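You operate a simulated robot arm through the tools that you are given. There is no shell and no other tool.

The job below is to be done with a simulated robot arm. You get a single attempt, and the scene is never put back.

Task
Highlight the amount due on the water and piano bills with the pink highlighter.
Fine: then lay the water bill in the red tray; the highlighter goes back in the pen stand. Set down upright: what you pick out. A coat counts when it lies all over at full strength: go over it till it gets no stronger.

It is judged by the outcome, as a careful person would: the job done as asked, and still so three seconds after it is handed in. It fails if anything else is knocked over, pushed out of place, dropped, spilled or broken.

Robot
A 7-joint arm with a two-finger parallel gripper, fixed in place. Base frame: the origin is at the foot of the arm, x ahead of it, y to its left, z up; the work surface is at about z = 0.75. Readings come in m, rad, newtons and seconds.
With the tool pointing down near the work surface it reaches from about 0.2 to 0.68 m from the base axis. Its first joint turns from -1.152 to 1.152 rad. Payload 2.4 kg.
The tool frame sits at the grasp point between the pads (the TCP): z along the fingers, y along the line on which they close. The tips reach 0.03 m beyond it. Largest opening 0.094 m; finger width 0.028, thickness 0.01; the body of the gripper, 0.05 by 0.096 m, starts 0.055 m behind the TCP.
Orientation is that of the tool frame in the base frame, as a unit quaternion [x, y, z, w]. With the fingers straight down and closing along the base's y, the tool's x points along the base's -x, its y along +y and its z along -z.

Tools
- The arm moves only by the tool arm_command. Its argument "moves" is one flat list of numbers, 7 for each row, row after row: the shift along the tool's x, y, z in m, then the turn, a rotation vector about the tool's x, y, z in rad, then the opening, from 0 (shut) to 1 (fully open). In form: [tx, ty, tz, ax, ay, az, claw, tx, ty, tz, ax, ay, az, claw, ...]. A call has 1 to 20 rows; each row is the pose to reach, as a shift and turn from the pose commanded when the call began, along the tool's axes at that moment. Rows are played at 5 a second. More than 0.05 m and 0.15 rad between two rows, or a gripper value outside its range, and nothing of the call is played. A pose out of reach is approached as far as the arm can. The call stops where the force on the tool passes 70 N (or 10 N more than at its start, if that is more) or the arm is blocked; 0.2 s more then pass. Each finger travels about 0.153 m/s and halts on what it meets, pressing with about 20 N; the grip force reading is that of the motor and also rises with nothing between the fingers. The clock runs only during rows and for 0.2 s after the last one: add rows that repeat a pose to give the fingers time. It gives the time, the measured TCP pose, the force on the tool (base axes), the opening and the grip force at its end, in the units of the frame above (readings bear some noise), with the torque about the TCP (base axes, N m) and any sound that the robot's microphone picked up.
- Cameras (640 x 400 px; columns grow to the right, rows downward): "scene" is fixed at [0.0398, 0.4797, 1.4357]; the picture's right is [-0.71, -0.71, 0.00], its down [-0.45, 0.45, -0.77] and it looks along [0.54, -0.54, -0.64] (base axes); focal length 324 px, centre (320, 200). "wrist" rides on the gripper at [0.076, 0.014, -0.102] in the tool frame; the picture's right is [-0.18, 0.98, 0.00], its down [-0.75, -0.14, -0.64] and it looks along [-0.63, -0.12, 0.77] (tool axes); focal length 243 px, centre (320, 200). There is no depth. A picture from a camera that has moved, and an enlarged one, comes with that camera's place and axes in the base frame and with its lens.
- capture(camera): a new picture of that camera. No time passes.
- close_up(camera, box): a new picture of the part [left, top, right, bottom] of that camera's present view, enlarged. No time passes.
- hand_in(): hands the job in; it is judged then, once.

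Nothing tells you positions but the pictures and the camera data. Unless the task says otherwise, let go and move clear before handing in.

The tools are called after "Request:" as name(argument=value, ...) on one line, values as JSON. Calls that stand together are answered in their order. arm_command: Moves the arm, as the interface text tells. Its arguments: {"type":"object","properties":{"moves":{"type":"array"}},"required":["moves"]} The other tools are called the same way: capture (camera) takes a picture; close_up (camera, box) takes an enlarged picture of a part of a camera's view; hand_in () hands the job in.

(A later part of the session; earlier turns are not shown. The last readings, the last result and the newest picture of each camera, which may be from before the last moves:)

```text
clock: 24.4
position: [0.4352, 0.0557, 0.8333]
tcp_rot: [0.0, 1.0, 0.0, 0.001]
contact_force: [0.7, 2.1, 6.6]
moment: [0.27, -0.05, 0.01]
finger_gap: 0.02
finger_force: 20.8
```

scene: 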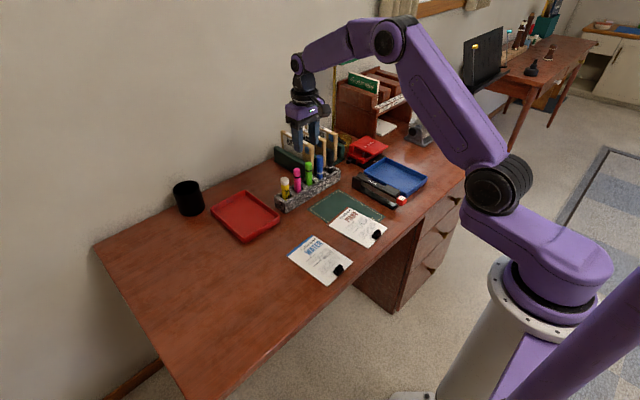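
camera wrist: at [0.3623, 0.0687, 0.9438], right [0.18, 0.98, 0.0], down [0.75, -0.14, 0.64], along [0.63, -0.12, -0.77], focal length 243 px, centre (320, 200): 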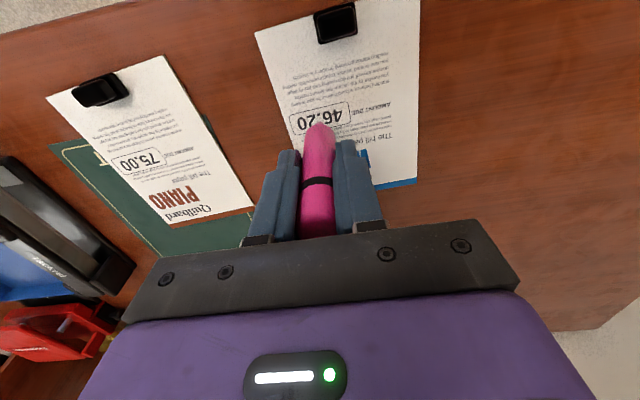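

About 6.6 N here, which gives firm contact. I'll repeat full coverage at this depth.

Request:
arm_command(moves=[-0.005, 0, 0, 0, 0, 0, 0.1, -0.0046, 0.01, 0.0001, 0, 0, 0, 0.1, -0.0042, 0.0205, 0.0002, 0, 0, 0, 0.1, -0.0002, 0.0205, 0.0002, 0, 0, 0, 0.1, -0.0006, 0.01, 0.0001, 0, 0, 0, 0.1, -0.001, 0, 0, 0, 0, 0, 0.1, -0.0014, -0.01, 0, 0, 0, 0, 0.1, -0.0018, -0.0205, 0, 0, 0, 0, 0.1, -0.0058, -0.0205, 0, 0, 0, 0, 0.1, -0.0054, -0.01, 0, 0, 0, 0, 0.1, -0.002, 0, 0, 0, 0, 0, 0.1, 0.0026, -0.01, 0, 0, 0, 0, 0.1, 0.0022, -0.0205, 0, 0, 0, 0, 0.1, 0.0062, -0.0205, 0, 0, 0, 0, 0.1, 0.0066, -0.01, 0, 0, 0, 0, 0.1, 0.007, 0, 0, 0, 0, 0, 0.1, 0.0074, 0.01, 0.0001, 0, 0, 0, 0.1, 0.0078, 0.0205, 0.0002, 0, 0, 0, 0.1, 0.0038, 0.0205, 0.0002, 0, 0, 0, 0.1, 0.0034, 0.01, 0.0001, 0, 0, 0, 0.1])

Request:
close_up(camera="scene", box=[305, 235, 345, 265])

Request:
close_up(camera="wrist", box=[265, 88, 365, 150])

```text
clock: 28.6
position: [0.431, 0.0639, 0.8332]
tcp_rot: [0.0, 1.0, 0.0, 0.0]
contact_force: [1.4, 1.5, -0.7]
moment: [0.0, 0.02, 0.02]
finger_gap: 0.0203
finger_force: 19.7
```

```text
13.33 times, centred on (325, 250) of scene
camera zoom: at [0.0398, 0.4797, 1.4357], right [-0.71, -0.71, 0.0], down [-0.45, 0.45, -0.77], along [0.54, -0.54, -0.64], focal length 4314 px, centre (253, -467)
```

zoom: 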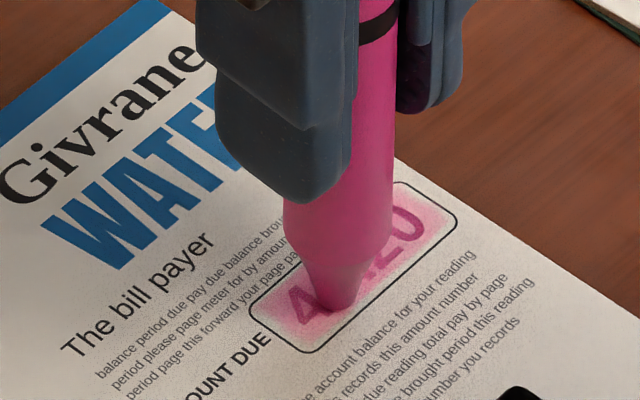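

```text
6.40 times, centred on (315, 119) of wrist
camera zoom: at [0.357, 0.0779, 0.9358], right [0.18, 0.98, 0.0], down [0.75, -0.14, 0.64], along [0.63, -0.12, -0.77], focal length 1553 px, centre (352, 718)
```

zoom: 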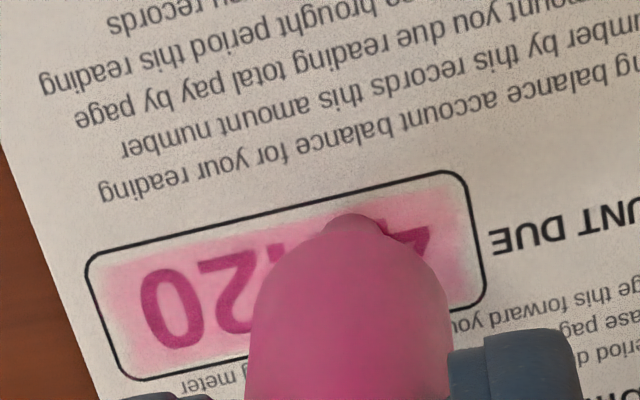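

Force reads near zero again when moving. I'll lift clear and look at the whole box to judge the coat.

Request:
arm_command(moves=[0, 0, -0.02, 0, 0, 0, 0.1, -0.03, 0, -0.03, 0, 0, 0, 0.1, -0.05, 0, -0.03, 0, 0, 0, 0.1, -0.05, 0, -0.03, 0, 0, 0, 0.1])

Request:
close_up(camera="scene", box=[305, 235, 345, 265])

Request:
close_up(camera="wrist", box=[265, 30, 365, 100])

Request:
close_up(camera="scene", box=[310, 180, 370, 240])

```text
clock: 29.6
position: [0.482, 0.0632, 0.863]
tcp_rot: [0.0, 1.0, 0.0, 0.001]
contact_force: [-0.3, -0.1, 0.3]
moment: [0.0, 0.02, -0.01]
finger_gap: 0.0203
finger_force: 19.9
```

```text
13.33 times, centred on (325, 250) of scene
camera zoom: at [0.0398, 0.4797, 1.4357], right [-0.71, -0.71, 0.0], down [-0.45, 0.45, -0.77], along [0.54, -0.54, -0.64], focal length 4314 px, centre (253, -467)
```

zoom: 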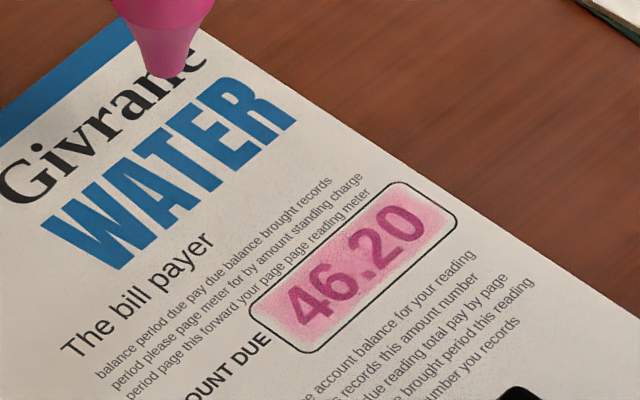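

```text
5.71 times, centred on (315, 65) of wrist
camera zoom: at [0.4069, 0.0775, 0.966], right [0.18, 0.98, 0.0], down [0.75, -0.14, 0.64], along [0.63, -0.12, -0.77], focal length 1386 px, centre (349, 971)
```

zoom: 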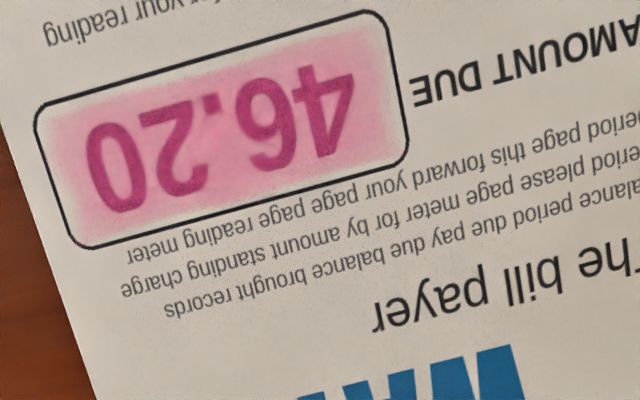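

```text
6.67 times, centred on (340, 210) of scene
camera zoom: at [0.0398, 0.4797, 1.4357], right [-0.71, -0.71, 0.0], down [-0.45, 0.45, -0.77], along [0.54, -0.54, -0.64], focal length 2157 px, centre (187, 133)
```

zoom: 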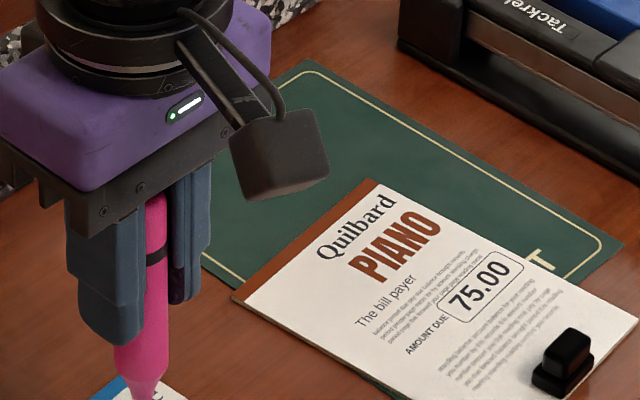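

The coat looks fairly even but is a little lighter near the edges. I'll go back down with firmer contact and see whether it still gets stronger.

Request:
arm_command(moves=[0.025, -0.005, 0, 0, 0, 0, 0.1, 0.0476, -0.01, 0.005, 0, 0, 0, 0.1, 0.0476, -0.01, 0.025, 0, 0, 0, 0.1, 0.0476, -0.01, 0.0298, 0, 0, 0, 0.1, 0.0476, -0.01, 0.0301, 0, 0, 0, 0.1, 0.0476, -0.01, 0.0301, 0, 0, 0, 0.1])

```text
clock: 31.0
position: [0.4338, 0.0547, 0.8348]
tcp_rot: [0.0, 1.0, 0.0, 0.0]
contact_force: [-1.3, 0.4, 2.3]
moment: [0.04, 0.04, -0.01]
finger_gap: 0.0201
finger_force: 20.1
```

Request:
arm_command(moves=[0, 0, 0.0004, 0, 0, 0, 0.1, 0.0004, 0.0105, 0.0004, 0, 0, 0, 0.1, 0.0008, 0.021, 0.0004, 0, 0, 0, 0.1, -0.0052, 0.021, 0.0004, 0, 0, 0, 0.1, -0.0056, 0.0105, 0.0004, 0, 0, 0, 0.1, -0.006, 0, 0.0004, 0, 0, 0, 0.1, -0.0064, -0.0105, 0.0004, 0, 0, 0, 0.1, -0.0068, -0.021, 0.0004, 0, 0, 0, 0.1, -0.0028, -0.021, 0.0004, 0, 0, 0, 0.1, -0.0024, -0.0105, 0.0004, 0, 0, 0, 0.1, -0.002, 0, 0.0004, 0, 0, 0, 0.1, 0.002, 0, 0.0004, 0, 0, 0, 0.1, 0.0016, -0.0105, 0.0004, 0, 0, 0, 0.1, 0.0012, -0.021, 0.0004, 0, 0, 0, 0.1, 0.0052, -0.021, 0.0004, 0, 0, 0, 0.1, 0.0056, -0.0105, 0.0004, 0, 0, 0, 0.1, 0.006, 0, 0.0004, 0, 0, 0, 0.1, 0.0064, 0.0105, 0.0004, 0, 0, 0, 0.1, 0.0068, 0.021, 0.0004, 0, 0, 0, 0.1, 0.0008, 0.021, 0.0004, 0, 0, 0, 0.1])

Request:
close_up(camera="scene", box=[305, 235, 345, 265])

Request:
close_up(camera="wrist", box=[255, 88, 355, 150])

```text
clock: 35.2
position: [0.4336, 0.0768, 0.8326]
tcp_rot: [-0.001, 1.0, -0.001, 0.0]
contact_force: [0.8, 0.9, 0.8]
moment: [-0.02, 0.01, -0.02]
finger_gap: 0.0204
finger_force: 19.9
```

```text
13.33 times, centred on (325, 250) of scene
camera zoom: at [0.0398, 0.4797, 1.4357], right [-0.71, -0.71, 0.0], down [-0.45, 0.45, -0.77], along [0.54, -0.54, -0.64], focal length 4314 px, centre (253, -467)
```

zoom: 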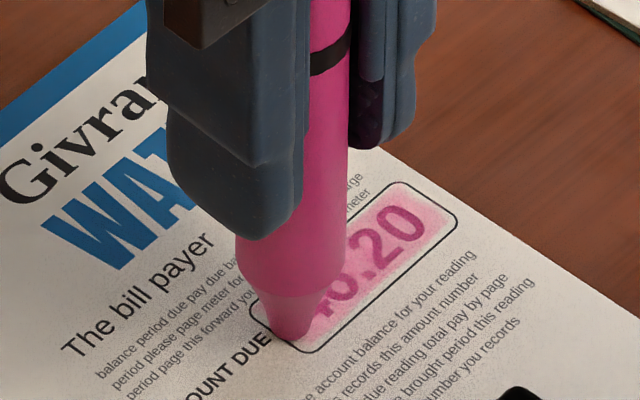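

```text
6.40 times, centred on (305, 119) of wrist
camera zoom: at [0.3582, 0.0898, 0.9341], right [0.18, 0.98, 0.0], down [0.75, -0.14, 0.64], along [0.63, -0.12, -0.77], focal length 1553 px, centre (416, 718)
```

zoom: 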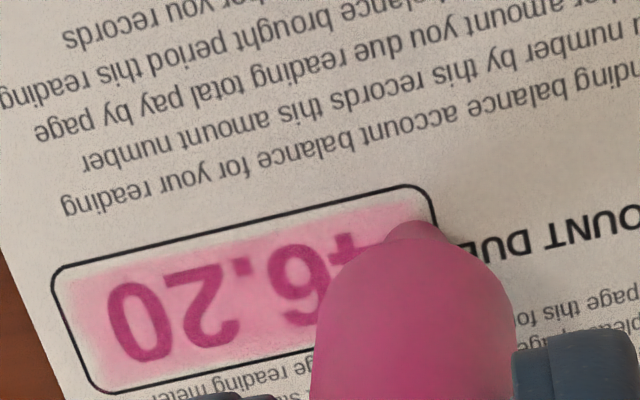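

I'll lift to the same viewing pose as before to compare the strength.

Request:
arm_command(moves=[0, 0, -0.02, 0, 0, 0, 0.1, -0.028, -0.005, -0.0304, 0, 0, 0, 0.1, -0.0484, -0.011, -0.0304, 0, 0, 0, 0.1, -0.0484, -0.011, -0.0304, 0, 0, 0, 0.1])

Request:
close_up(camera="scene", box=[305, 235, 345, 265])

Request:
close_up(camera="wrist", box=[265, 30, 365, 100])

```text
clock: 36.2
position: [0.4821, 0.0641, 0.8636]
tcp_rot: [0.001, 1.0, 0.0, 0.0]
contact_force: [-0.3, -0.1, 0.4]
moment: [-0.01, -0.01, -0.02]
finger_gap: 0.0201
finger_force: 20.4
```

```text
13.33 times, centred on (325, 250) of scene
camera zoom: at [0.0398, 0.4797, 1.4357], right [-0.71, -0.71, 0.0], down [-0.45, 0.45, -0.77], along [0.54, -0.54, -0.64], focal length 4314 px, centre (253, -467)
```

zoom: 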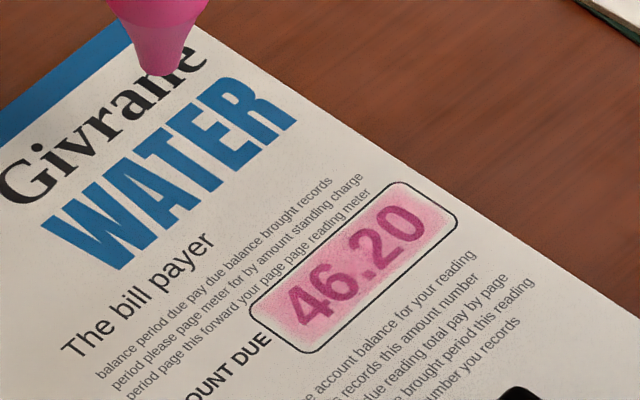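

```text
5.71 times, centred on (315, 65) of wrist
camera zoom: at [0.4072, 0.0785, 0.9656], right [0.18, 0.98, 0.0], down [0.75, -0.14, 0.64], along [0.63, -0.12, -0.77], focal length 1386 px, centre (349, 971)
```

zoom: 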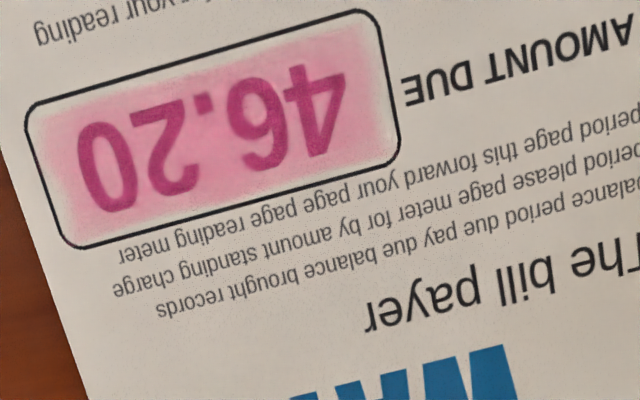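

It may have strengthened slightly, and the edges and ends are still lighter. I'll go over the perimeter next with firm contact.

Request:
arm_command(moves=[0.025, -0.005, 0, 0, 0, 0, 0.1, 0.0476, -0.01, 0.005, 0, 0, 0, 0.1, 0.0476, -0.01, 0.025, 0, 0, 0, 0.1, 0.0476, -0.01, 0.0303, 0, 0, 0, 0.1, 0.0476, -0.01, 0.0307, 0, 0, 0, 0.1, 0.044, -0.01, 0.0307, 0, 0, 0, 0.1, 0.0401, -0.01, 0.0307, 0, 0, 0, 0.1, 0.0405, 0.002, 0.0307, 0, 0, 0, 0.1, 0.041, 0.012, 0.0307, 0, 0, 0, 0.1, 0.041, 0.012, 0.0307, 0, 0, 0, 0.1])

Request:
close_up(camera="scene", box=[305, 235, 345, 265])

```text
clock: 38.4
position: [0.4418, 0.0782, 0.8318]
tcp_rot: [0.0, 1.0, 0.001, 0.0]
contact_force: [-0.8, 0.1, 0.4]
moment: [-0.01, -0.02, -0.02]
finger_gap: 0.0201
finger_force: 19.8
```

```text
13.33 times, centred on (325, 250) of scene
camera zoom: at [0.0397, 0.4797, 1.4357], right [-0.71, -0.71, 0.0], down [-0.45, 0.45, -0.77], along [0.54, -0.54, -0.64], focal length 4314 px, centre (253, -467)
```

zoom: 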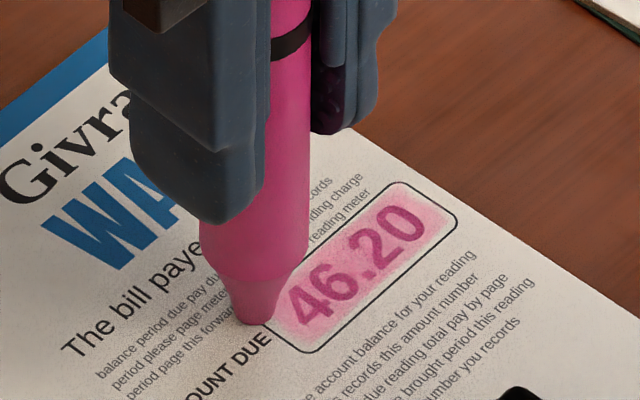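

The nib sits at the box's outer corner, so my frame is about 2 mm off toward +y, and contact is light here. I'll shift inward and step down to find firm contact at this end.

Request:
arm_command(moves=[0.002, -0.003, 0, 0, 0, 0, 0.1, 0.002, -0.003, 0.0003, 0, 0, 0, 0.1, 0.002, -0.003, 0.0006, 0, 0, 0, 0.1, 0.002, -0.003, 0.0006, 0, 0, 0, 0.1])

```text
clock: 39.4
position: [0.4395, 0.0748, 0.8306]
tcp_rot: [0.0, 1.0, 0.0, 0.0]
contact_force: [-0.4, 0.2, 0.3]
moment: [0.0, -0.02, 0.02]
finger_gap: 0.0202
finger_force: 20.3
```

Request:
arm_command(moves=[0, 0, 0.0003, 0, 0, 0, 0.1, 0, 0, 0.0006, 0, 0, 0, 0.1, 0, 0, 0.0006, 0, 0, 0, 0.1])

Request:
close_up(camera="scene", box=[305, 235, 345, 265])

Request:
close_up(camera="wrist", box=[255, 88, 355, 150])

```text
clock: 40.2
position: [0.439, 0.0738, 0.8302]
tcp_rot: [-0.002, 1.0, 0.0, 0.0]
contact_force: [-1.8, 0.3, 12.8]
moment: [0.01, 0.12, -0.02]
finger_gap: 0.0203
finger_force: 19.7
```

```text
13.33 times, centred on (325, 250) of scene
camera zoom: at [0.0396, 0.4796, 1.4357], right [-0.71, -0.71, 0.0], down [-0.45, 0.46, -0.77], along [0.54, -0.54, -0.64], focal length 4314 px, centre (253, -467)
```

zoom: 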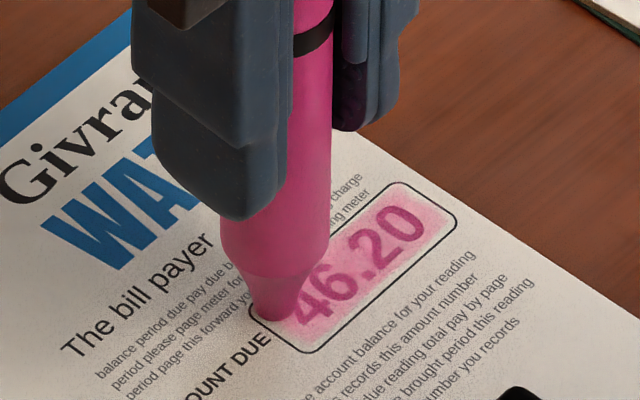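

```text
6.40 times, centred on (305, 119) of wrist
camera zoom: at [0.364, 0.0879, 0.9331], right [0.18, 0.98, 0.0], down [0.75, -0.14, 0.64], along [0.63, -0.12, -0.77], focal length 1553 px, centre (416, 718)
```

zoom: 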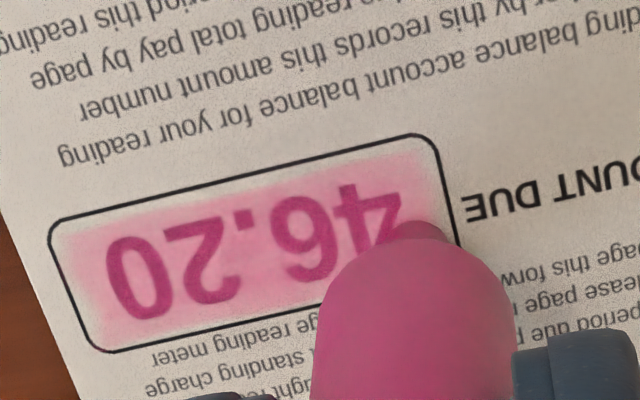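

Contact regained here at about 12.8 N. I'll ease off slightly and stroke to the other end, checking whether contact holds along the way.

Request:
arm_command(moves=[0, 0, -0.0005, 0, 0, 0, 0.1, -0.0004, -0.0095, -0.0005, 0, 0, 0, 0.1, -0.0007, -0.0195, -0.0005, 0, 0, 0, 0.1])

Request:
arm_command(moves=[-0.0004, -0.01, 0, 0, 0, 0, 0.1, -0.0008, -0.0205, 0, 0, 0, 0, 0.1])

Request:
close_up(camera="scene", box=[305, 235, 345, 265])

```text
clock: 41.0
position: [0.4395, 0.0537, 0.8324]
tcp_rot: [0.0, 1.0, 0.0, -0.001]
contact_force: [-0.1, 0.7, 0.5]
moment: [-0.01, 0.0, 0.01]
finger_gap: 0.0202
finger_force: 20.3
```

```text
clock: 41.6
position: [0.4394, 0.0331, 0.8327]
tcp_rot: [0.0, 1.0, 0.0, 0.0]
contact_force: [0.2, 0.5, 1.1]
moment: [0.01, 0.01, -0.03]
finger_gap: 0.02
finger_force: 20.3
```

```text
13.33 times, centred on (325, 250) of scene
camera zoom: at [0.0398, 0.4797, 1.4357], right [-0.71, -0.71, 0.0], down [-0.45, 0.45, -0.77], along [0.54, -0.54, -0.64], focal length 4314 px, centre (253, -467)
```

zoom: 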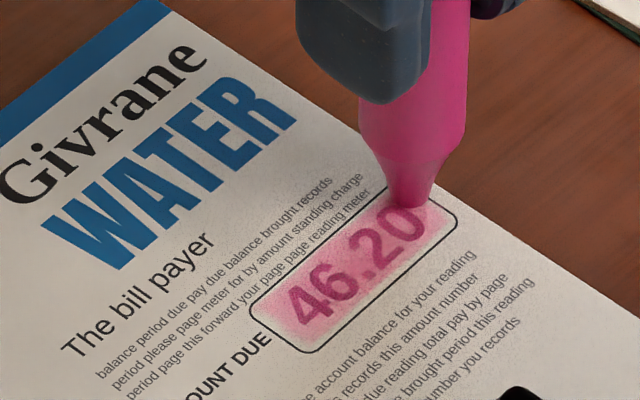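

The pen creeps up slightly in the grip as it strokes, so contact lightens. I'll run another full serpentine, lowering gradually to hold pressure.

Request:
arm_command(moves=[-0.002, 0, 0.0004, 0, 0, 0, 0.1, -0.0016, 0.0105, 0.0004, 0, 0, 0, 0.1, -0.0012, 0.0205, 0.0005, 0, 0, 0, 0.1, -0.0008, 0.0305, 0.0005, 0, 0, 0, 0.1, -0.0005, 0.04, 0.0006, 0, 0, 0, 0.1, 0.0035, 0.04, 0.0006, 0, 0, 0, 0.1, 0.0032, 0.0305, 0.0007, 0, 0, 0, 0.1, 0.0028, 0.0205, 0.0007, 0, 0, 0, 0.1, 0.0024, 0.0105, 0.0008, 0, 0, 0, 0.1, 0.002, 0, 0.0008, 0, 0, 0, 0.1, 0.006, 0, 0.0009, 0, 0, 0, 0.1, 0.0064, 0.0105, 0.0009, 0, 0, 0, 0.1, 0.0068, 0.0205, 0.0009, 0, 0, 0, 0.1, 0.0072, 0.0305, 0.001, 0, 0, 0, 0.1, 0.0075, 0.04, 0.001, 0, 0, 0, 0.1, 0.0115, 0.04, 0.001, 0, 0, 0, 0.1, 0.0112, 0.0305, 0.0011, 0, 0, 0, 0.1, 0.0108, 0.0205, 0.0011, 0, 0, 0, 0.1, 0.0104, 0.0105, 0.0012, 0, 0, 0, 0.1, 0.01, 0, 0.0012, 0, 0, 0, 0.1])

Request:
close_up(camera="scene", box=[305, 235, 345, 265])

Request:
close_up(camera="wrist", box=[285, 88, 385, 150])

```text
clock: 45.8
position: [0.4298, 0.033, 0.8293]
tcp_rot: [0.0, 1.0, 0.0, 0.0]
contact_force: [-0.4, 3.2, 9.2]
moment: [0.19, -0.03, 0.04]
finger_gap: 0.0201
finger_force: 19.8
```

```text
13.33 times, centred on (325, 250) of scene
camera zoom: at [0.0396, 0.4797, 1.4356], right [-0.71, -0.71, 0.0], down [-0.45, 0.45, -0.77], along [0.54, -0.54, -0.64], focal length 4314 px, centre (253, -467)
```

zoom: 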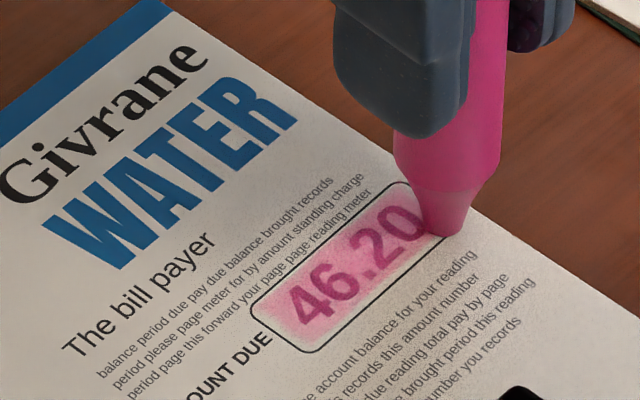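

```text
6.40 times, centred on (335, 119) of wrist
camera zoom: at [0.355, 0.0472, 0.9317], right [0.18, 0.98, 0.0], down [0.75, -0.14, 0.64], along [0.63, -0.12, -0.77], focal length 1553 px, centre (224, 718)
```

zoom: 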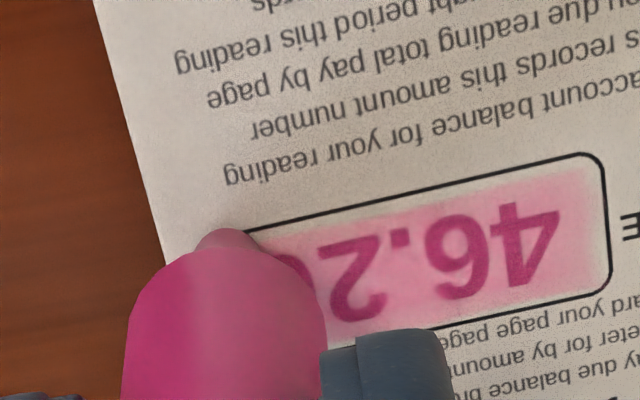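

Contact is firm now. I'll lift to the same viewing pose and compare the strength.

Request:
arm_command(moves=[0, 0, -0.02, 0, 0, 0, 0.1, -0.02, 0.01, -0.033, 0, 0, 0, 0.1, -0.052, 0.031, -0.033, 0, 0, 0, 0.1, -0.052, 0.031, -0.033, 0, 0, 0, 0.1])

Request:
close_up(camera="scene", box=[305, 235, 345, 265])

Request:
close_up(camera="wrist", box=[265, 30, 365, 100])

```text
clock: 46.8
position: [0.4812, 0.0654, 0.8643]
tcp_rot: [-0.001, 1.0, 0.0, 0.0]
contact_force: [0.4, 0.3, 0.1]
moment: [0.01, -0.01, 0.02]
finger_gap: 0.0203
finger_force: 19.7
```

```text
13.33 times, centred on (325, 250) of scene
camera zoom: at [0.0398, 0.4797, 1.4357], right [-0.71, -0.71, 0.0], down [-0.45, 0.45, -0.77], along [0.54, -0.54, -0.64], focal length 4314 px, centre (253, -467)
```

zoom: 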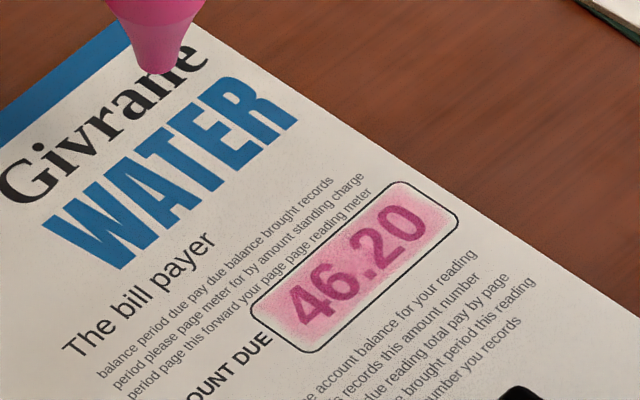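

```text
5.71 times, centred on (315, 65) of wrist
camera zoom: at [0.4069, 0.079, 0.965], right [0.18, 0.98, 0.0], down [0.75, -0.14, 0.64], along [0.63, -0.12, -0.77], focal length 1386 px, centre (349, 971)
```

zoom: 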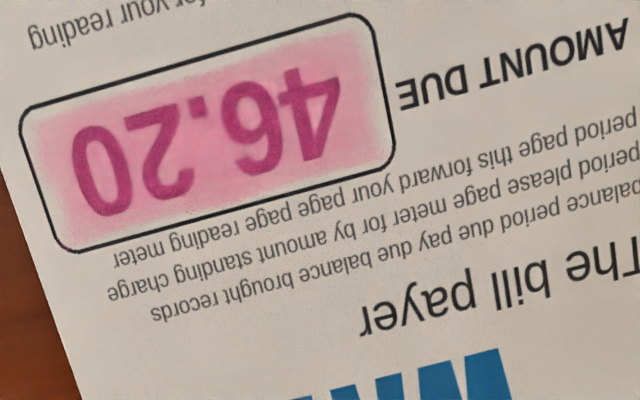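

The colour is the same as on the previous look despite a firm full pass, so it seems saturated. I'll zoom in hard once more to check for weak spots.

Request:
close_up(camera="scene", box=[318, 243, 338, 258])

Request:
close_up(camera="wrist", box=[266, 30, 336, 76])

Request:
capture(camera="wrist")

```text
16.00 times, centred on (328, 250) of scene
camera zoom: at [0.0398, 0.4797, 1.4357], right [-0.71, -0.71, 0.0], down [-0.45, 0.45, -0.77], along [0.54, -0.54, -0.64], focal length 5176 px, centre (192, -608)
```

zoom: 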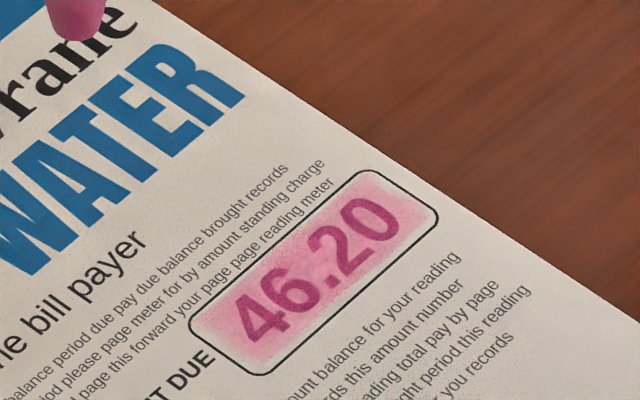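

```text
8.70 times, centred on (301, 53) of wrist
camera zoom: at [0.4069, 0.079, 0.965], right [0.18, 0.98, 0.0], down [0.75, -0.14, 0.64], along [0.63, -0.12, -0.77], focal length 2110 px, centre (485, 1478)
```

zoom: 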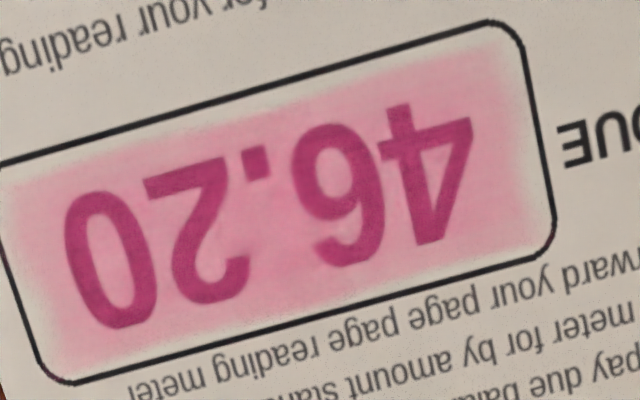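

```text
taken
camera wrist: at [0.4069, 0.079, 0.965], right [0.18, 0.98, 0.0], down [0.75, -0.14, 0.64], along [0.63, -0.12, -0.77], focal length 243 px, centre (320, 200)
```

wrist: 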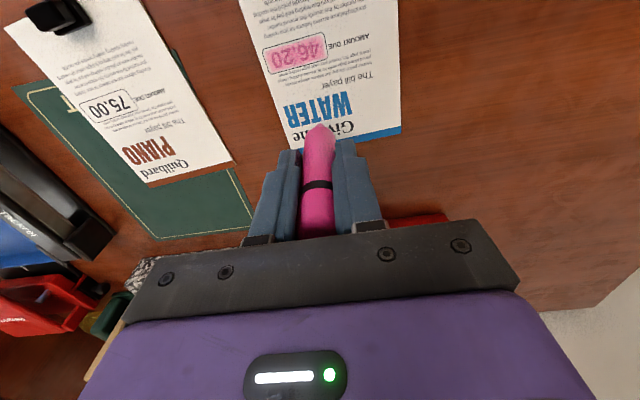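

The pink stops short of the border on the near side, so I'll make one perimeter pass with firm contact to rule out uncovered margins.

Request:
arm_command(moves=[0.025, -0.015, 0, 0, 0, 0, 0.1, 0.052, -0.031, 0.008, 0, 0, 0, 0.1, 0.0535, -0.031, 0.028, 0, 0, 0, 0.1, 0.0535, -0.032, 0.0328, 0, 0, 0, 0.1, 0.0535, -0.032, 0.0331, 0, 0, 0, 0.1, 0.0539, -0.022, 0.0331, 0, 0, 0, 0.1, 0.0542, -0.012, 0.0331, 0, 0, 0, 0.1, 0.0546, -0.002, 0.0332, 0, 0, 0, 0.1, 0.055, 0.01, 0.0332, 0, 0, 0, 0.1, 0.0505, 0.01, 0.0332, 0, 0, 0, 0.1, 0.0455, 0.01, 0.0333, 0, 0, 0, 0.1, 0.0405, 0.01, 0.0333, 0, 0, 0, 0.1, 0.04, -0.002, 0.0333, 0, 0, 0, 0.1, 0.0397, -0.012, 0.0334, 0, 0, 0, 0.1, 0.0393, -0.022, 0.0334, 0, 0, 0, 0.1, 0.039, -0.032, 0.0335, 0, 0, 0, 0.1, 0.044, -0.032, 0.0335, 0, 0, 0, 0.1, 0.049, -0.032, 0.0335, 0, 0, 0, 0.1, 0.0535, -0.032, 0.0336, 0, 0, 0, 0.1, 0.0535, -0.032, 0.0336, 0, 0, 0, 0.1])

Request:
close_up(camera="scene", box=[305, 235, 345, 265])

```text
clock: 51.0
position: [0.4286, 0.033, 0.8303]
tcp_rot: [-0.001, 1.0, -0.001, 0.001]
contact_force: [2.0, -0.4, 5.2]
moment: [-0.02, -0.18, 0.0]
finger_gap: 0.0204
finger_force: 19.7
```

```text
13.33 times, centred on (325, 250) of scene
camera zoom: at [0.0397, 0.4797, 1.4357], right [-0.71, -0.71, 0.0], down [-0.45, 0.45, -0.77], along [0.54, -0.54, -0.64], focal length 4314 px, centre (253, -467)
```

zoom: 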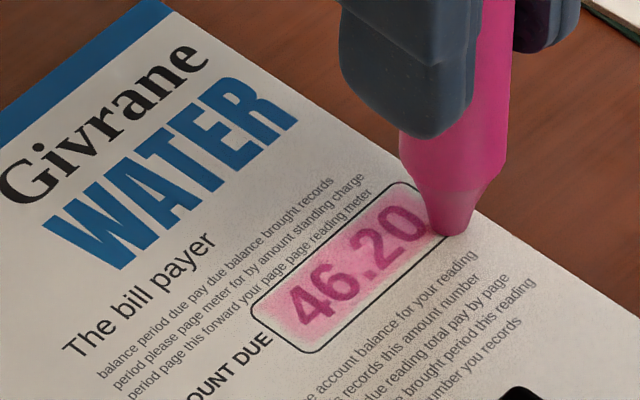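

Request:
arm_command(moves=[0, 0, -0.02, 0, 0, 0, 0.1, -0.022, 0.012, -0.0336, 0, 0, 0, 0.1, -0.0535, 0.032, -0.0336, 0, 0, 0, 0.1, -0.0535, 0.032, -0.0336, 0, 0, 0, 0.1])

Request:
close_up(camera="scene", box=[318, 243, 338, 258])

Request:
close_up(camera="wrist", box=[266, 30, 336, 76])

```text
clock: 52.0
position: [0.483, 0.0662, 0.8617]
tcp_rot: [-0.001, 1.0, 0.0, 0.001]
contact_force: [0.9, -0.1, -0.5]
moment: [-0.01, 0.0, 0.01]
finger_gap: 0.0204
finger_force: 20.1
```

```text
16.00 times, centred on (328, 250) of scene
camera zoom: at [0.0398, 0.4797, 1.4357], right [-0.71, -0.71, 0.0], down [-0.45, 0.45, -0.77], along [0.54, -0.54, -0.64], focal length 5176 px, centre (192, -608)
```

zoom: 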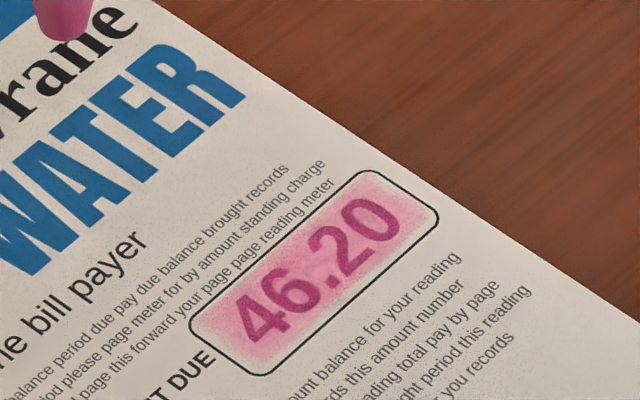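

```text
8.70 times, centred on (301, 53) of wrist
camera zoom: at [0.409, 0.08, 0.9641], right [0.18, 0.98, 0.0], down [0.75, -0.14, 0.64], along [0.63, -0.12, -0.77], focal length 2110 px, centre (485, 1478)
```

zoom: 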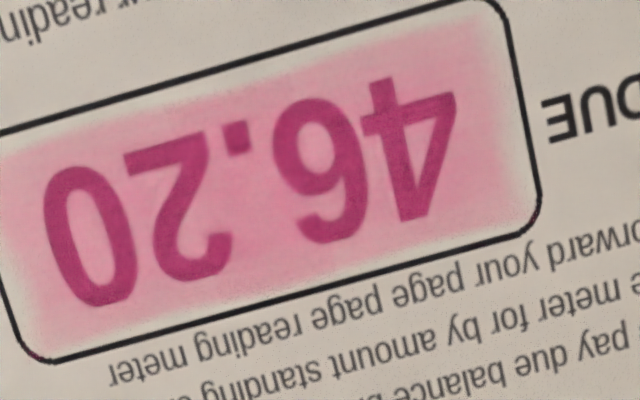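

The water coat is identical after that pass, so it is at full strength. Next I move over the piano box, near (0.4446, -0.1146).

Request:
arm_command(moves=[0.007, -0.036, -0.005, 0, 0, 0, 0.1, 0.015, -0.072, -0.008, 0, 0, 0, 0.1, 0.0225, -0.108, -0.008, 0, 0, 0, 0.1, 0.03, -0.144, -0.005, 0, 0, 0, 0.1, 0.0375, -0.18, 0.0, 0, 0, 0, 0.1, 0.0375, -0.18, 0.018, 0, 0, 0, 0.1, 0.0375, -0.18, 0.018, 0, 0, 0, 0.1, 0.0375, -0.18, 0.018, 0, 0, 0, 0.1])

Request:
close_up(camera="scene", box=[340, 205, 380, 235])

Request:
close_up(camera="wrist", box=[265, 70, 385, 150])

```text
clock: 53.8
position: [0.4456, -0.1152, 0.8466]
tcp_rot: [0.0, 1.0, 0.0, 0.0]
contact_force: [0.0, -0.2, 0.2]
moment: [0.01, -0.01, -0.04]
finger_gap: 0.02
finger_force: 20.1
```

```text
13.33 times, centred on (360, 220) of scene
camera zoom: at [0.0398, 0.4797, 1.4357], right [-0.71, -0.71, 0.0], down [-0.45, 0.45, -0.77], along [0.54, -0.54, -0.64], focal length 4314 px, centre (-213, -67)
```

zoom: 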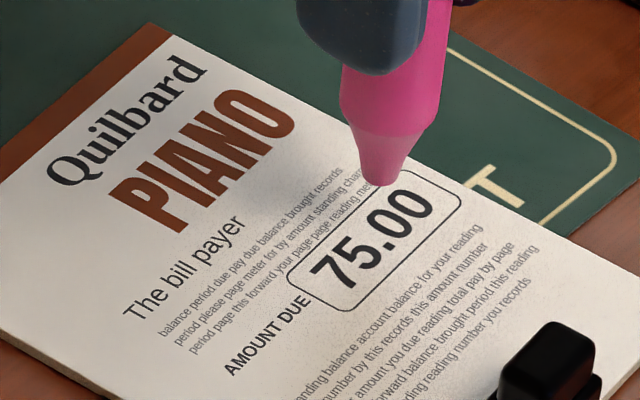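

```text
5.00 times, centred on (325, 110) of wrist
camera zoom: at [0.3706, -0.1016, 0.9488], right [0.18, 0.98, 0.0], down [0.75, -0.14, 0.64], along [0.63, -0.12, -0.77], focal length 1213 px, centre (295, 650)
```

zoom: 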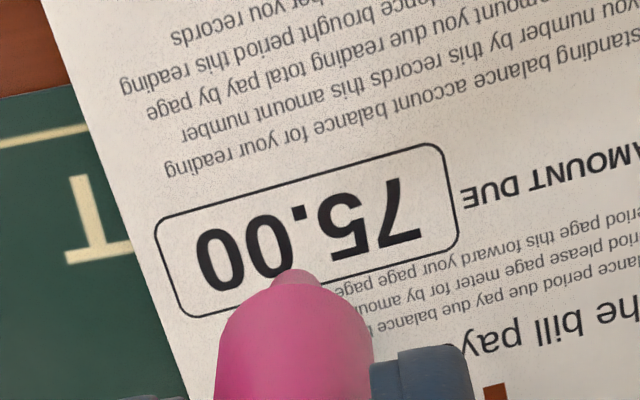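

The nib is about 15 mm above the paper and 2 mm off centre. I'll correct that and lower toward contact.

Request:
arm_command(moves=[0.002, 0.0028, 0.006, 0, 0, 0, 0.1, 0.002, 0.0028, 0.011, 0, 0, 0, 0.1, 0.002, 0.0028, 0.011, 0, 0, 0, 0.1])

Request:
arm_command(moves=[0, 0, 0.001, 0, 0, 0, 0.1, 0, 0, 0.0015, 0, 0, 0, 0.1, 0, 0, 0.0015, 0, 0, 0, 0.1])

Request:
close_up(camera="scene", box=[340, 205, 380, 235])

Request:
close_up(camera="wrist", box=[265, 80, 385, 150])

```text
clock: 54.6
position: [0.4418, -0.112, 0.8345]
tcp_rot: [0.0, 1.0, 0.0, 0.001]
contact_force: [0.2, 0.3, -0.6]
moment: [-0.02, 0.04, 0.01]
finger_gap: 0.0204
finger_force: 20.3
```

```text
clock: 55.4
position: [0.4429, -0.1131, 0.832]
tcp_rot: [0.0, 1.0, 0.001, 0.0]
contact_force: [0.4, 0.9, -0.9]
moment: [-0.03, 0.01, 0.0]
finger_gap: 0.0203
finger_force: 20.2
```

```text
13.33 times, centred on (360, 220) of scene
camera zoom: at [0.0398, 0.4797, 1.4357], right [-0.71, -0.71, 0.0], down [-0.45, 0.45, -0.77], along [0.54, -0.54, -0.64], focal length 4314 px, centre (-213, -67)
```

zoom: 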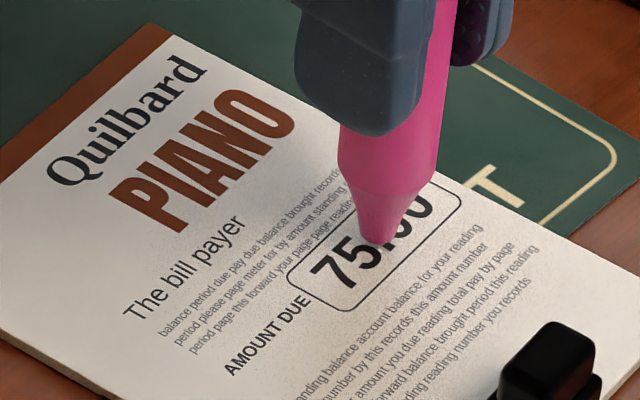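

```text
5.33 times, centred on (325, 115) of wrist
camera zoom: at [0.3677, -0.0991, 0.9346], right [0.18, 0.98, 0.0], down [0.75, -0.14, 0.64], along [0.63, -0.12, -0.77], focal length 1294 px, centre (293, 653)
```

zoom: 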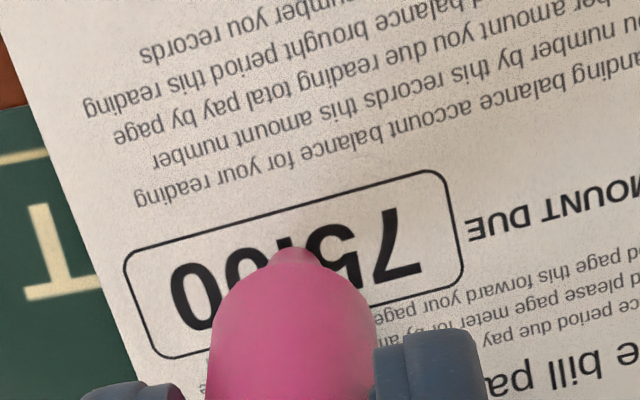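

Request:
arm_command(moves=[0, 0, 0.0007, 0, 0, 0, 0.1, 0, 0, 0.0013, 0, 0, 0, 0.1, 0, 0, 0.0013, 0, 0, 0, 0.1])

```text
clock: 56.2
position: [0.4436, -0.1144, 0.832]
tcp_rot: [0.0, 1.0, 0.001, 0.0]
contact_force: [-0.2, 0.2, -0.3]
moment: [0.03, -0.01, -0.02]
finger_gap: 0.0205
finger_force: 20.3
```

Request:
arm_command(moves=[0, 0, 0.0005, 0, 0, 0, 0.1, 0, 0, 0.0009, 0, 0, 0, 0.1, 0, 0, 0.0009, 0, 0, 0, 0.1])

Request:
close_up(camera="scene", box=[340, 205, 380, 235])

```text
clock: 57.0
position: [0.4438, -0.1123, 0.8308]
tcp_rot: [0.0, 1.0, 0.0, 0.0]
contact_force: [0.2, 0.3, -0.2]
moment: [-0.01, 0.03, -0.02]
finger_gap: 0.0202
finger_force: 20.0
```

```text
13.33 times, centred on (360, 220) of scene
camera zoom: at [0.0398, 0.4797, 1.4357], right [-0.71, -0.71, 0.0], down [-0.45, 0.45, -0.77], along [0.54, -0.54, -0.64], focal length 4314 px, centre (-213, -67)
```

zoom: 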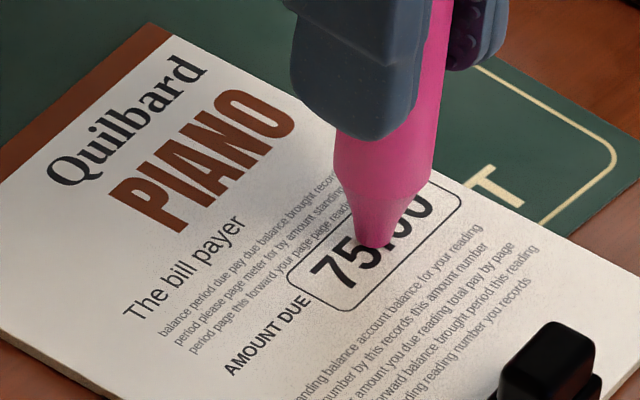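

Request:
arm_command(moves=[0, 0, 0.0004, 0, 0, 0, 0.1, 0, 0, 0.0008, 0, 0, 0, 0.1, 0, 0, 0.0008, 0, 0, 0, 0.1])

```text
clock: 57.8
position: [0.4429, -0.1123, 0.8308]
tcp_rot: [0.0, 1.0, 0.0, 0.0]
contact_force: [0.4, 0.1, 0.5]
moment: [0.04, 0.02, 0.02]
finger_gap: 0.0204
finger_force: 19.7
```

Request:
arm_command(moves=[0, 0, 0.0004, 0, 0, 0, 0.1, 0, 0, 0.0007, 0, 0, 0, 0.1, 0, 0, 0.0007, 0, 0, 0, 0.1])

Request:
close_up(camera="scene", box=[340, 205, 380, 235])

```text
clock: 58.6
position: [0.4435, -0.1121, 0.8294]
tcp_rot: [0.0, 1.0, 0.0, 0.001]
contact_force: [-1.0, -1.8, 13.3]
moment: [-0.12, 0.19, -0.02]
finger_gap: 0.0198
finger_force: 19.7
```

```text
13.33 times, centred on (360, 220) of scene
camera zoom: at [0.0395, 0.4797, 1.4357], right [-0.71, -0.71, 0.0], down [-0.45, 0.45, -0.77], along [0.54, -0.54, -0.64], focal length 4314 px, centre (-213, -67)
```

zoom: 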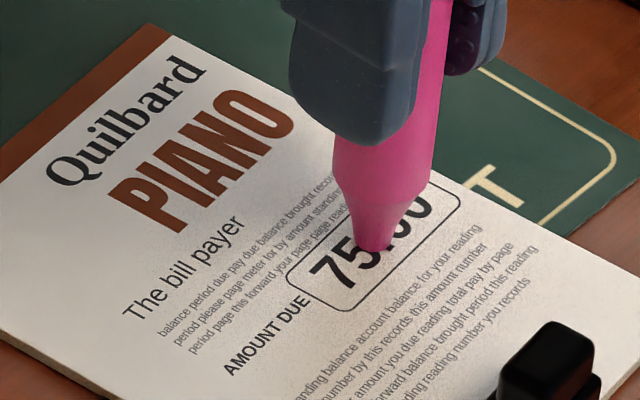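

Firm contact on the piano box. I'll run a full serpentine over it with slowly increasing depth.

Request:
arm_command(moves=[0, 0, -0.0003, 0, 0, 0, 0.1, 0.0006, 0.0089, -0.0003, 0, 0, 0, 0.1, 0.0012, 0.0189, -0.0002, 0, 0, 0, 0.1, -0.0053, 0.0189, -0.0002, 0, 0, 0, 0.1, -0.0059, 0.0089, -0.0001, 0, 0, 0, 0.1, -0.0065, -0.0016, -0.0001, 0, 0, 0, 0.1, -0.0071, -0.0121, 0, 0, 0, 0, 0.1, -0.0077, -0.0221, 0, 0, 0, 0, 0.1, -0.0032, -0.0221, 0, 0, 0, 0, 0.1, -0.0026, -0.0121, 0.0001, 0, 0, 0, 0.1, -0.002, -0.0016, 0.0001, 0, 0, 0, 0.1, -0.0014, 0.0089, 0.0001, 0, 0, 0, 0.1, -0.0008, 0.0189, 0.0002, 0, 0, 0, 0.1, 0.0032, 0.0189, 0.0002, 0, 0, 0, 0.1, 0.0026, 0.0089, 0.0002, 0, 0, 0, 0.1, 0.002, -0.0016, 0.0003, 0, 0, 0, 0.1, 0.0014, -0.0121, 0.0003, 0, 0, 0, 0.1, 0.0008, -0.0221, 0.0003, 0, 0, 0, 0.1, 0.0053, -0.0221, 0.0004, 0, 0, 0, 0.1, 0.0059, -0.0121, 0.0004, 0, 0, 0, 0.1])

Request:
close_up(camera="scene", box=[340, 205, 380, 235])

Request:
close_up(camera="wrist", box=[275, 88, 375, 150])

```text
clock: 62.8
position: [0.4374, -0.1247, 0.8289]
tcp_rot: [0.0, 1.0, 0.0, 0.0]
contact_force: [-0.3, 0.2, 0.0]
moment: [0.02, -0.01, -0.04]
finger_gap: 0.0201
finger_force: 19.6
```

```text
13.33 times, centred on (360, 220) of scene
camera zoom: at [0.0398, 0.4797, 1.4357], right [-0.71, -0.71, 0.0], down [-0.45, 0.45, -0.77], along [0.54, -0.54, -0.64], focal length 4314 px, centre (-213, -67)
```

zoom: 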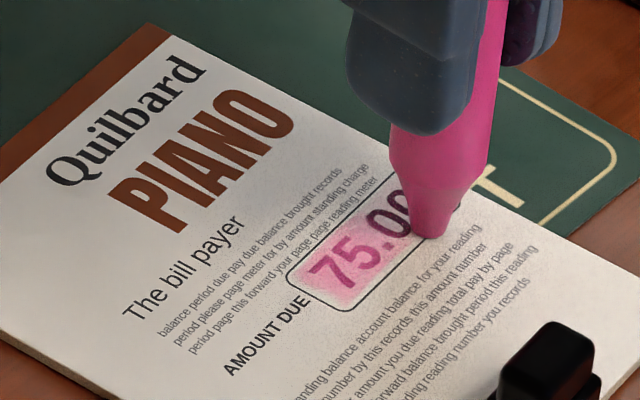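

```text
6.40 times, centred on (325, 119) of wrist
camera zoom: at [0.3627, -0.1109, 0.9306], right [0.18, 0.98, 0.0], down [0.75, -0.14, 0.64], along [0.63, -0.12, -0.77], focal length 1553 px, centre (288, 718)
```

zoom: 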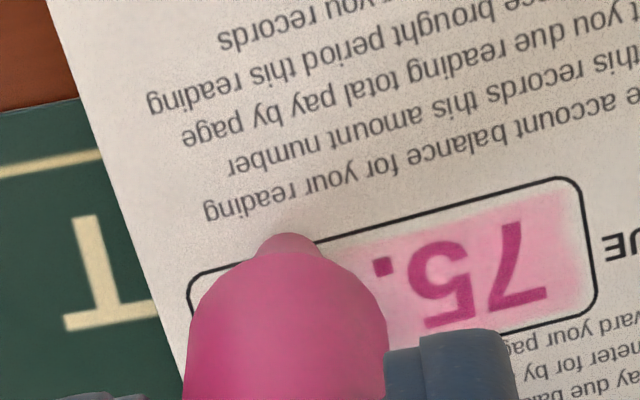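

Here the coat is strong on "75." but missing on "00", since contact was lost toward -y. I'll find contact again at this end.

Request:
arm_command(moves=[-0.0065, -0.001, 0, 0, 0, 0, 0.1, -0.0065, -0.001, 0.0004, 0, 0, 0, 0.1, -0.0065, -0.001, 0.0007, 0, 0, 0, 0.1, -0.0065, -0.001, 0.0007, 0, 0, 0, 0.1])

```text
clock: 63.8
position: [0.4441, -0.1253, 0.8283]
tcp_rot: [-0.001, 1.0, 0.001, 0.0]
contact_force: [-2.0, -0.1, 9.3]
moment: [0.03, 0.18, 0.01]
finger_gap: 0.0203
finger_force: 19.7
```

Request:
arm_command(moves=[0, 0, -0.0001, 0, 0, 0, 0.1, -0.0005, -0.009, 0, 0, 0, 0, 0.1, -0.007, -0.009, 0, 0, 0, 0, 0.1, -0.0064, 0.001, 0, 0, 0, 0, 0.1, -0.0058, 0.0115, 0.0001, 0, 0, 0, 0.1, -0.0023, 0.0115, 0.0001, 0, 0, 0, 0.1, -0.0029, 0.001, 0.0001, 0, 0, 0, 0.1, -0.0035, -0.009, 0.0002, 0, 0, 0, 0.1, 0.0015, -0.009, 0.0002, 0, 0, 0, 0.1, 0.0021, 0.001, 0.0002, 0, 0, 0, 0.1, 0.0027, 0.0115, 0.0003, 0, 0, 0, 0.1, 0.0072, 0.0115, 0.0003, 0, 0, 0, 0.1, 0.0066, 0.001, 0.0003, 0, 0, 0, 0.1, 0.006, -0.009, 0.0004, 0, 0, 0, 0.1, 0.0025, -0.009, 0.0004, 0, 0, 0, 0.1, 0.0031, 0.001, 0.0004, 0, 0, 0, 0.1])

Request:
close_up(camera="scene", box=[340, 205, 380, 235])

Request:
close_up(camera="wrist", box=[275, 88, 375, 150])

```text
clock: 67.2
position: [0.4409, -0.1244, 0.8293]
tcp_rot: [-0.001, 1.0, 0.0, -0.001]
contact_force: [-0.4, 0.3, -0.6]
moment: [-0.01, -0.01, 0.02]
finger_gap: 0.0202
finger_force: 19.9
```

```text
13.33 times, centred on (360, 220) of scene
camera zoom: at [0.0398, 0.4797, 1.4357], right [-0.71, -0.71, 0.0], down [-0.45, 0.45, -0.77], along [0.54, -0.54, -0.64], focal length 4314 px, centre (-213, -67)
```

zoom: 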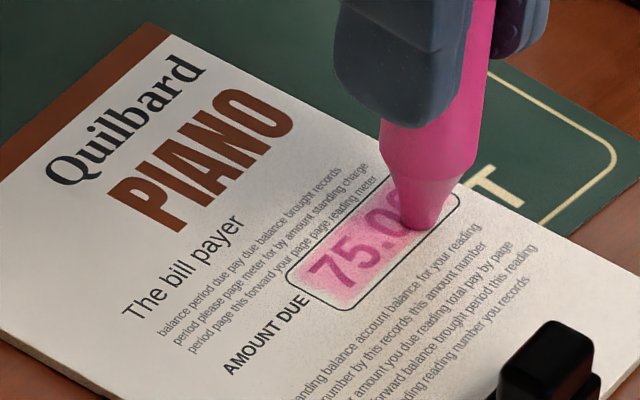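

```text
6.40 times, centred on (325, 119) of wrist
camera zoom: at [0.3661, -0.111, 0.9303], right [0.18, 0.98, 0.0], down [0.75, -0.14, 0.64], along [0.63, -0.12, -0.77], focal length 1553 px, centre (288, 718)
```

zoom: 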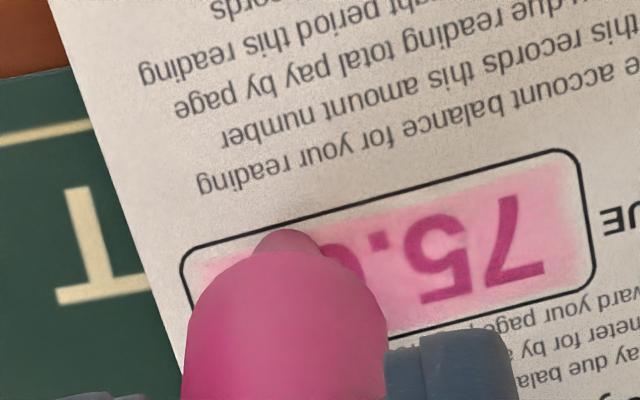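

Progress, but contact lightened again. I'll step down to regain it and continue.

Request:
arm_command(moves=[0, 0, 0.0004, 0, 0, 0, 0.1, 0, 0, 0.0007, 0, 0, 0, 0.1, 0, 0, 0.0007, 0, 0, 0, 0.1])

```text
clock: 68.0
position: [0.4403, -0.1252, 0.8274]
tcp_rot: [-0.001, 1.0, 0.0, 0.002]
contact_force: [-0.2, -0.1, 8.5]
moment: [0.06, 0.0, -0.04]
finger_gap: 0.0201
finger_force: 20.5
```

Request:
arm_command(moves=[-0.0005, -0.009, 0, 0, 0, 0, 0.1, -0.0055, -0.009, 0.0001, 0, 0, 0, 0.1, -0.0105, -0.009, 0.0001, 0, 0, 0, 0.1, -0.0099, 0.001, 0.0002, 0, 0, 0, 0.1, -0.0093, 0.0115, 0.0002, 0, 0, 0, 0.1, -0.0087, 0.022, 0.0003, 0, 0, 0, 0.1, -0.0081, 0.032, 0.0004, 0, 0, 0, 0.1, -0.0041, 0.032, 0.0004, 0, 0, 0, 0.1, -0.0047, 0.022, 0.0005, 0, 0, 0, 0.1, -0.0053, 0.0115, 0.0005, 0, 0, 0, 0.1, -0.0059, 0.001, 0.0006, 0, 0, 0, 0.1, -0.0065, -0.009, 0.0007, 0, 0, 0, 0.1, -0.0025, -0.009, 0.0007, 0, 0, 0, 0.1, -0.0019, 0.001, 0.0008, 0, 0, 0, 0.1, -0.0013, 0.0115, 0.0008, 0, 0, 0, 0.1, -0.0007, 0.022, 0.0009, 0, 0, 0, 0.1, -0.0001, 0.032, 0.001, 0, 0, 0, 0.1, 0.0039, 0.032, 0.001, 0, 0, 0, 0.1, 0.0033, 0.022, 0.0011, 0, 0, 0, 0.1, 0.0027, 0.0115, 0.0011, 0, 0, 0, 0.1])

Request:
close_up(camera="scene", box=[340, 205, 380, 235])

Request:
close_up(camera="wrist", box=[275, 88, 375, 150])

```text
clock: 72.2
position: [0.4376, -0.1129, 0.8257]
tcp_rot: [0.001, 1.0, 0.0, 0.0]
contact_force: [0.6, 2.2, 6.7]
moment: [0.16, -0.03, 0.0]
finger_gap: 0.0203
finger_force: 20.5
```

```text
13.33 times, centred on (360, 220) of scene
camera zoom: at [0.0397, 0.4798, 1.4356], right [-0.71, -0.71, 0.0], down [-0.45, 0.45, -0.77], along [0.54, -0.54, -0.64], focal length 4314 px, centre (-213, -67)
```

zoom: 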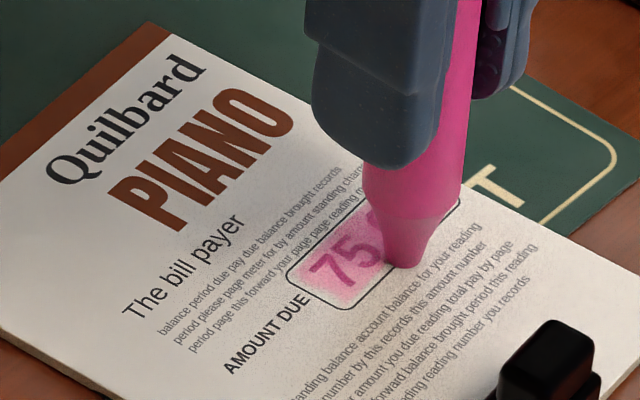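

```text
6.40 times, centred on (325, 119) of wrist
camera zoom: at [0.3626, -0.0995, 0.9279], right [0.18, 0.98, 0.0], down [0.75, -0.14, 0.64], along [0.63, -0.12, -0.77], focal length 1553 px, centre (288, 718)
```

zoom: 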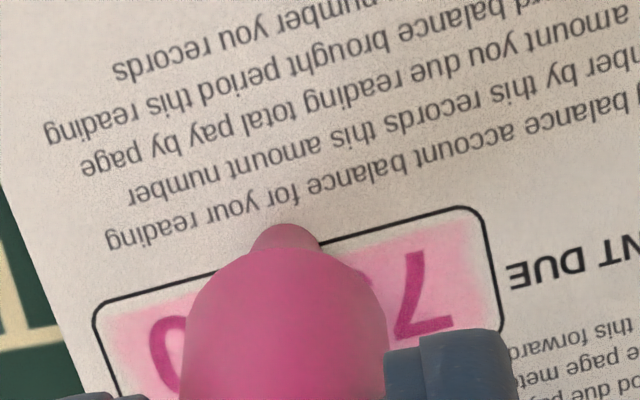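

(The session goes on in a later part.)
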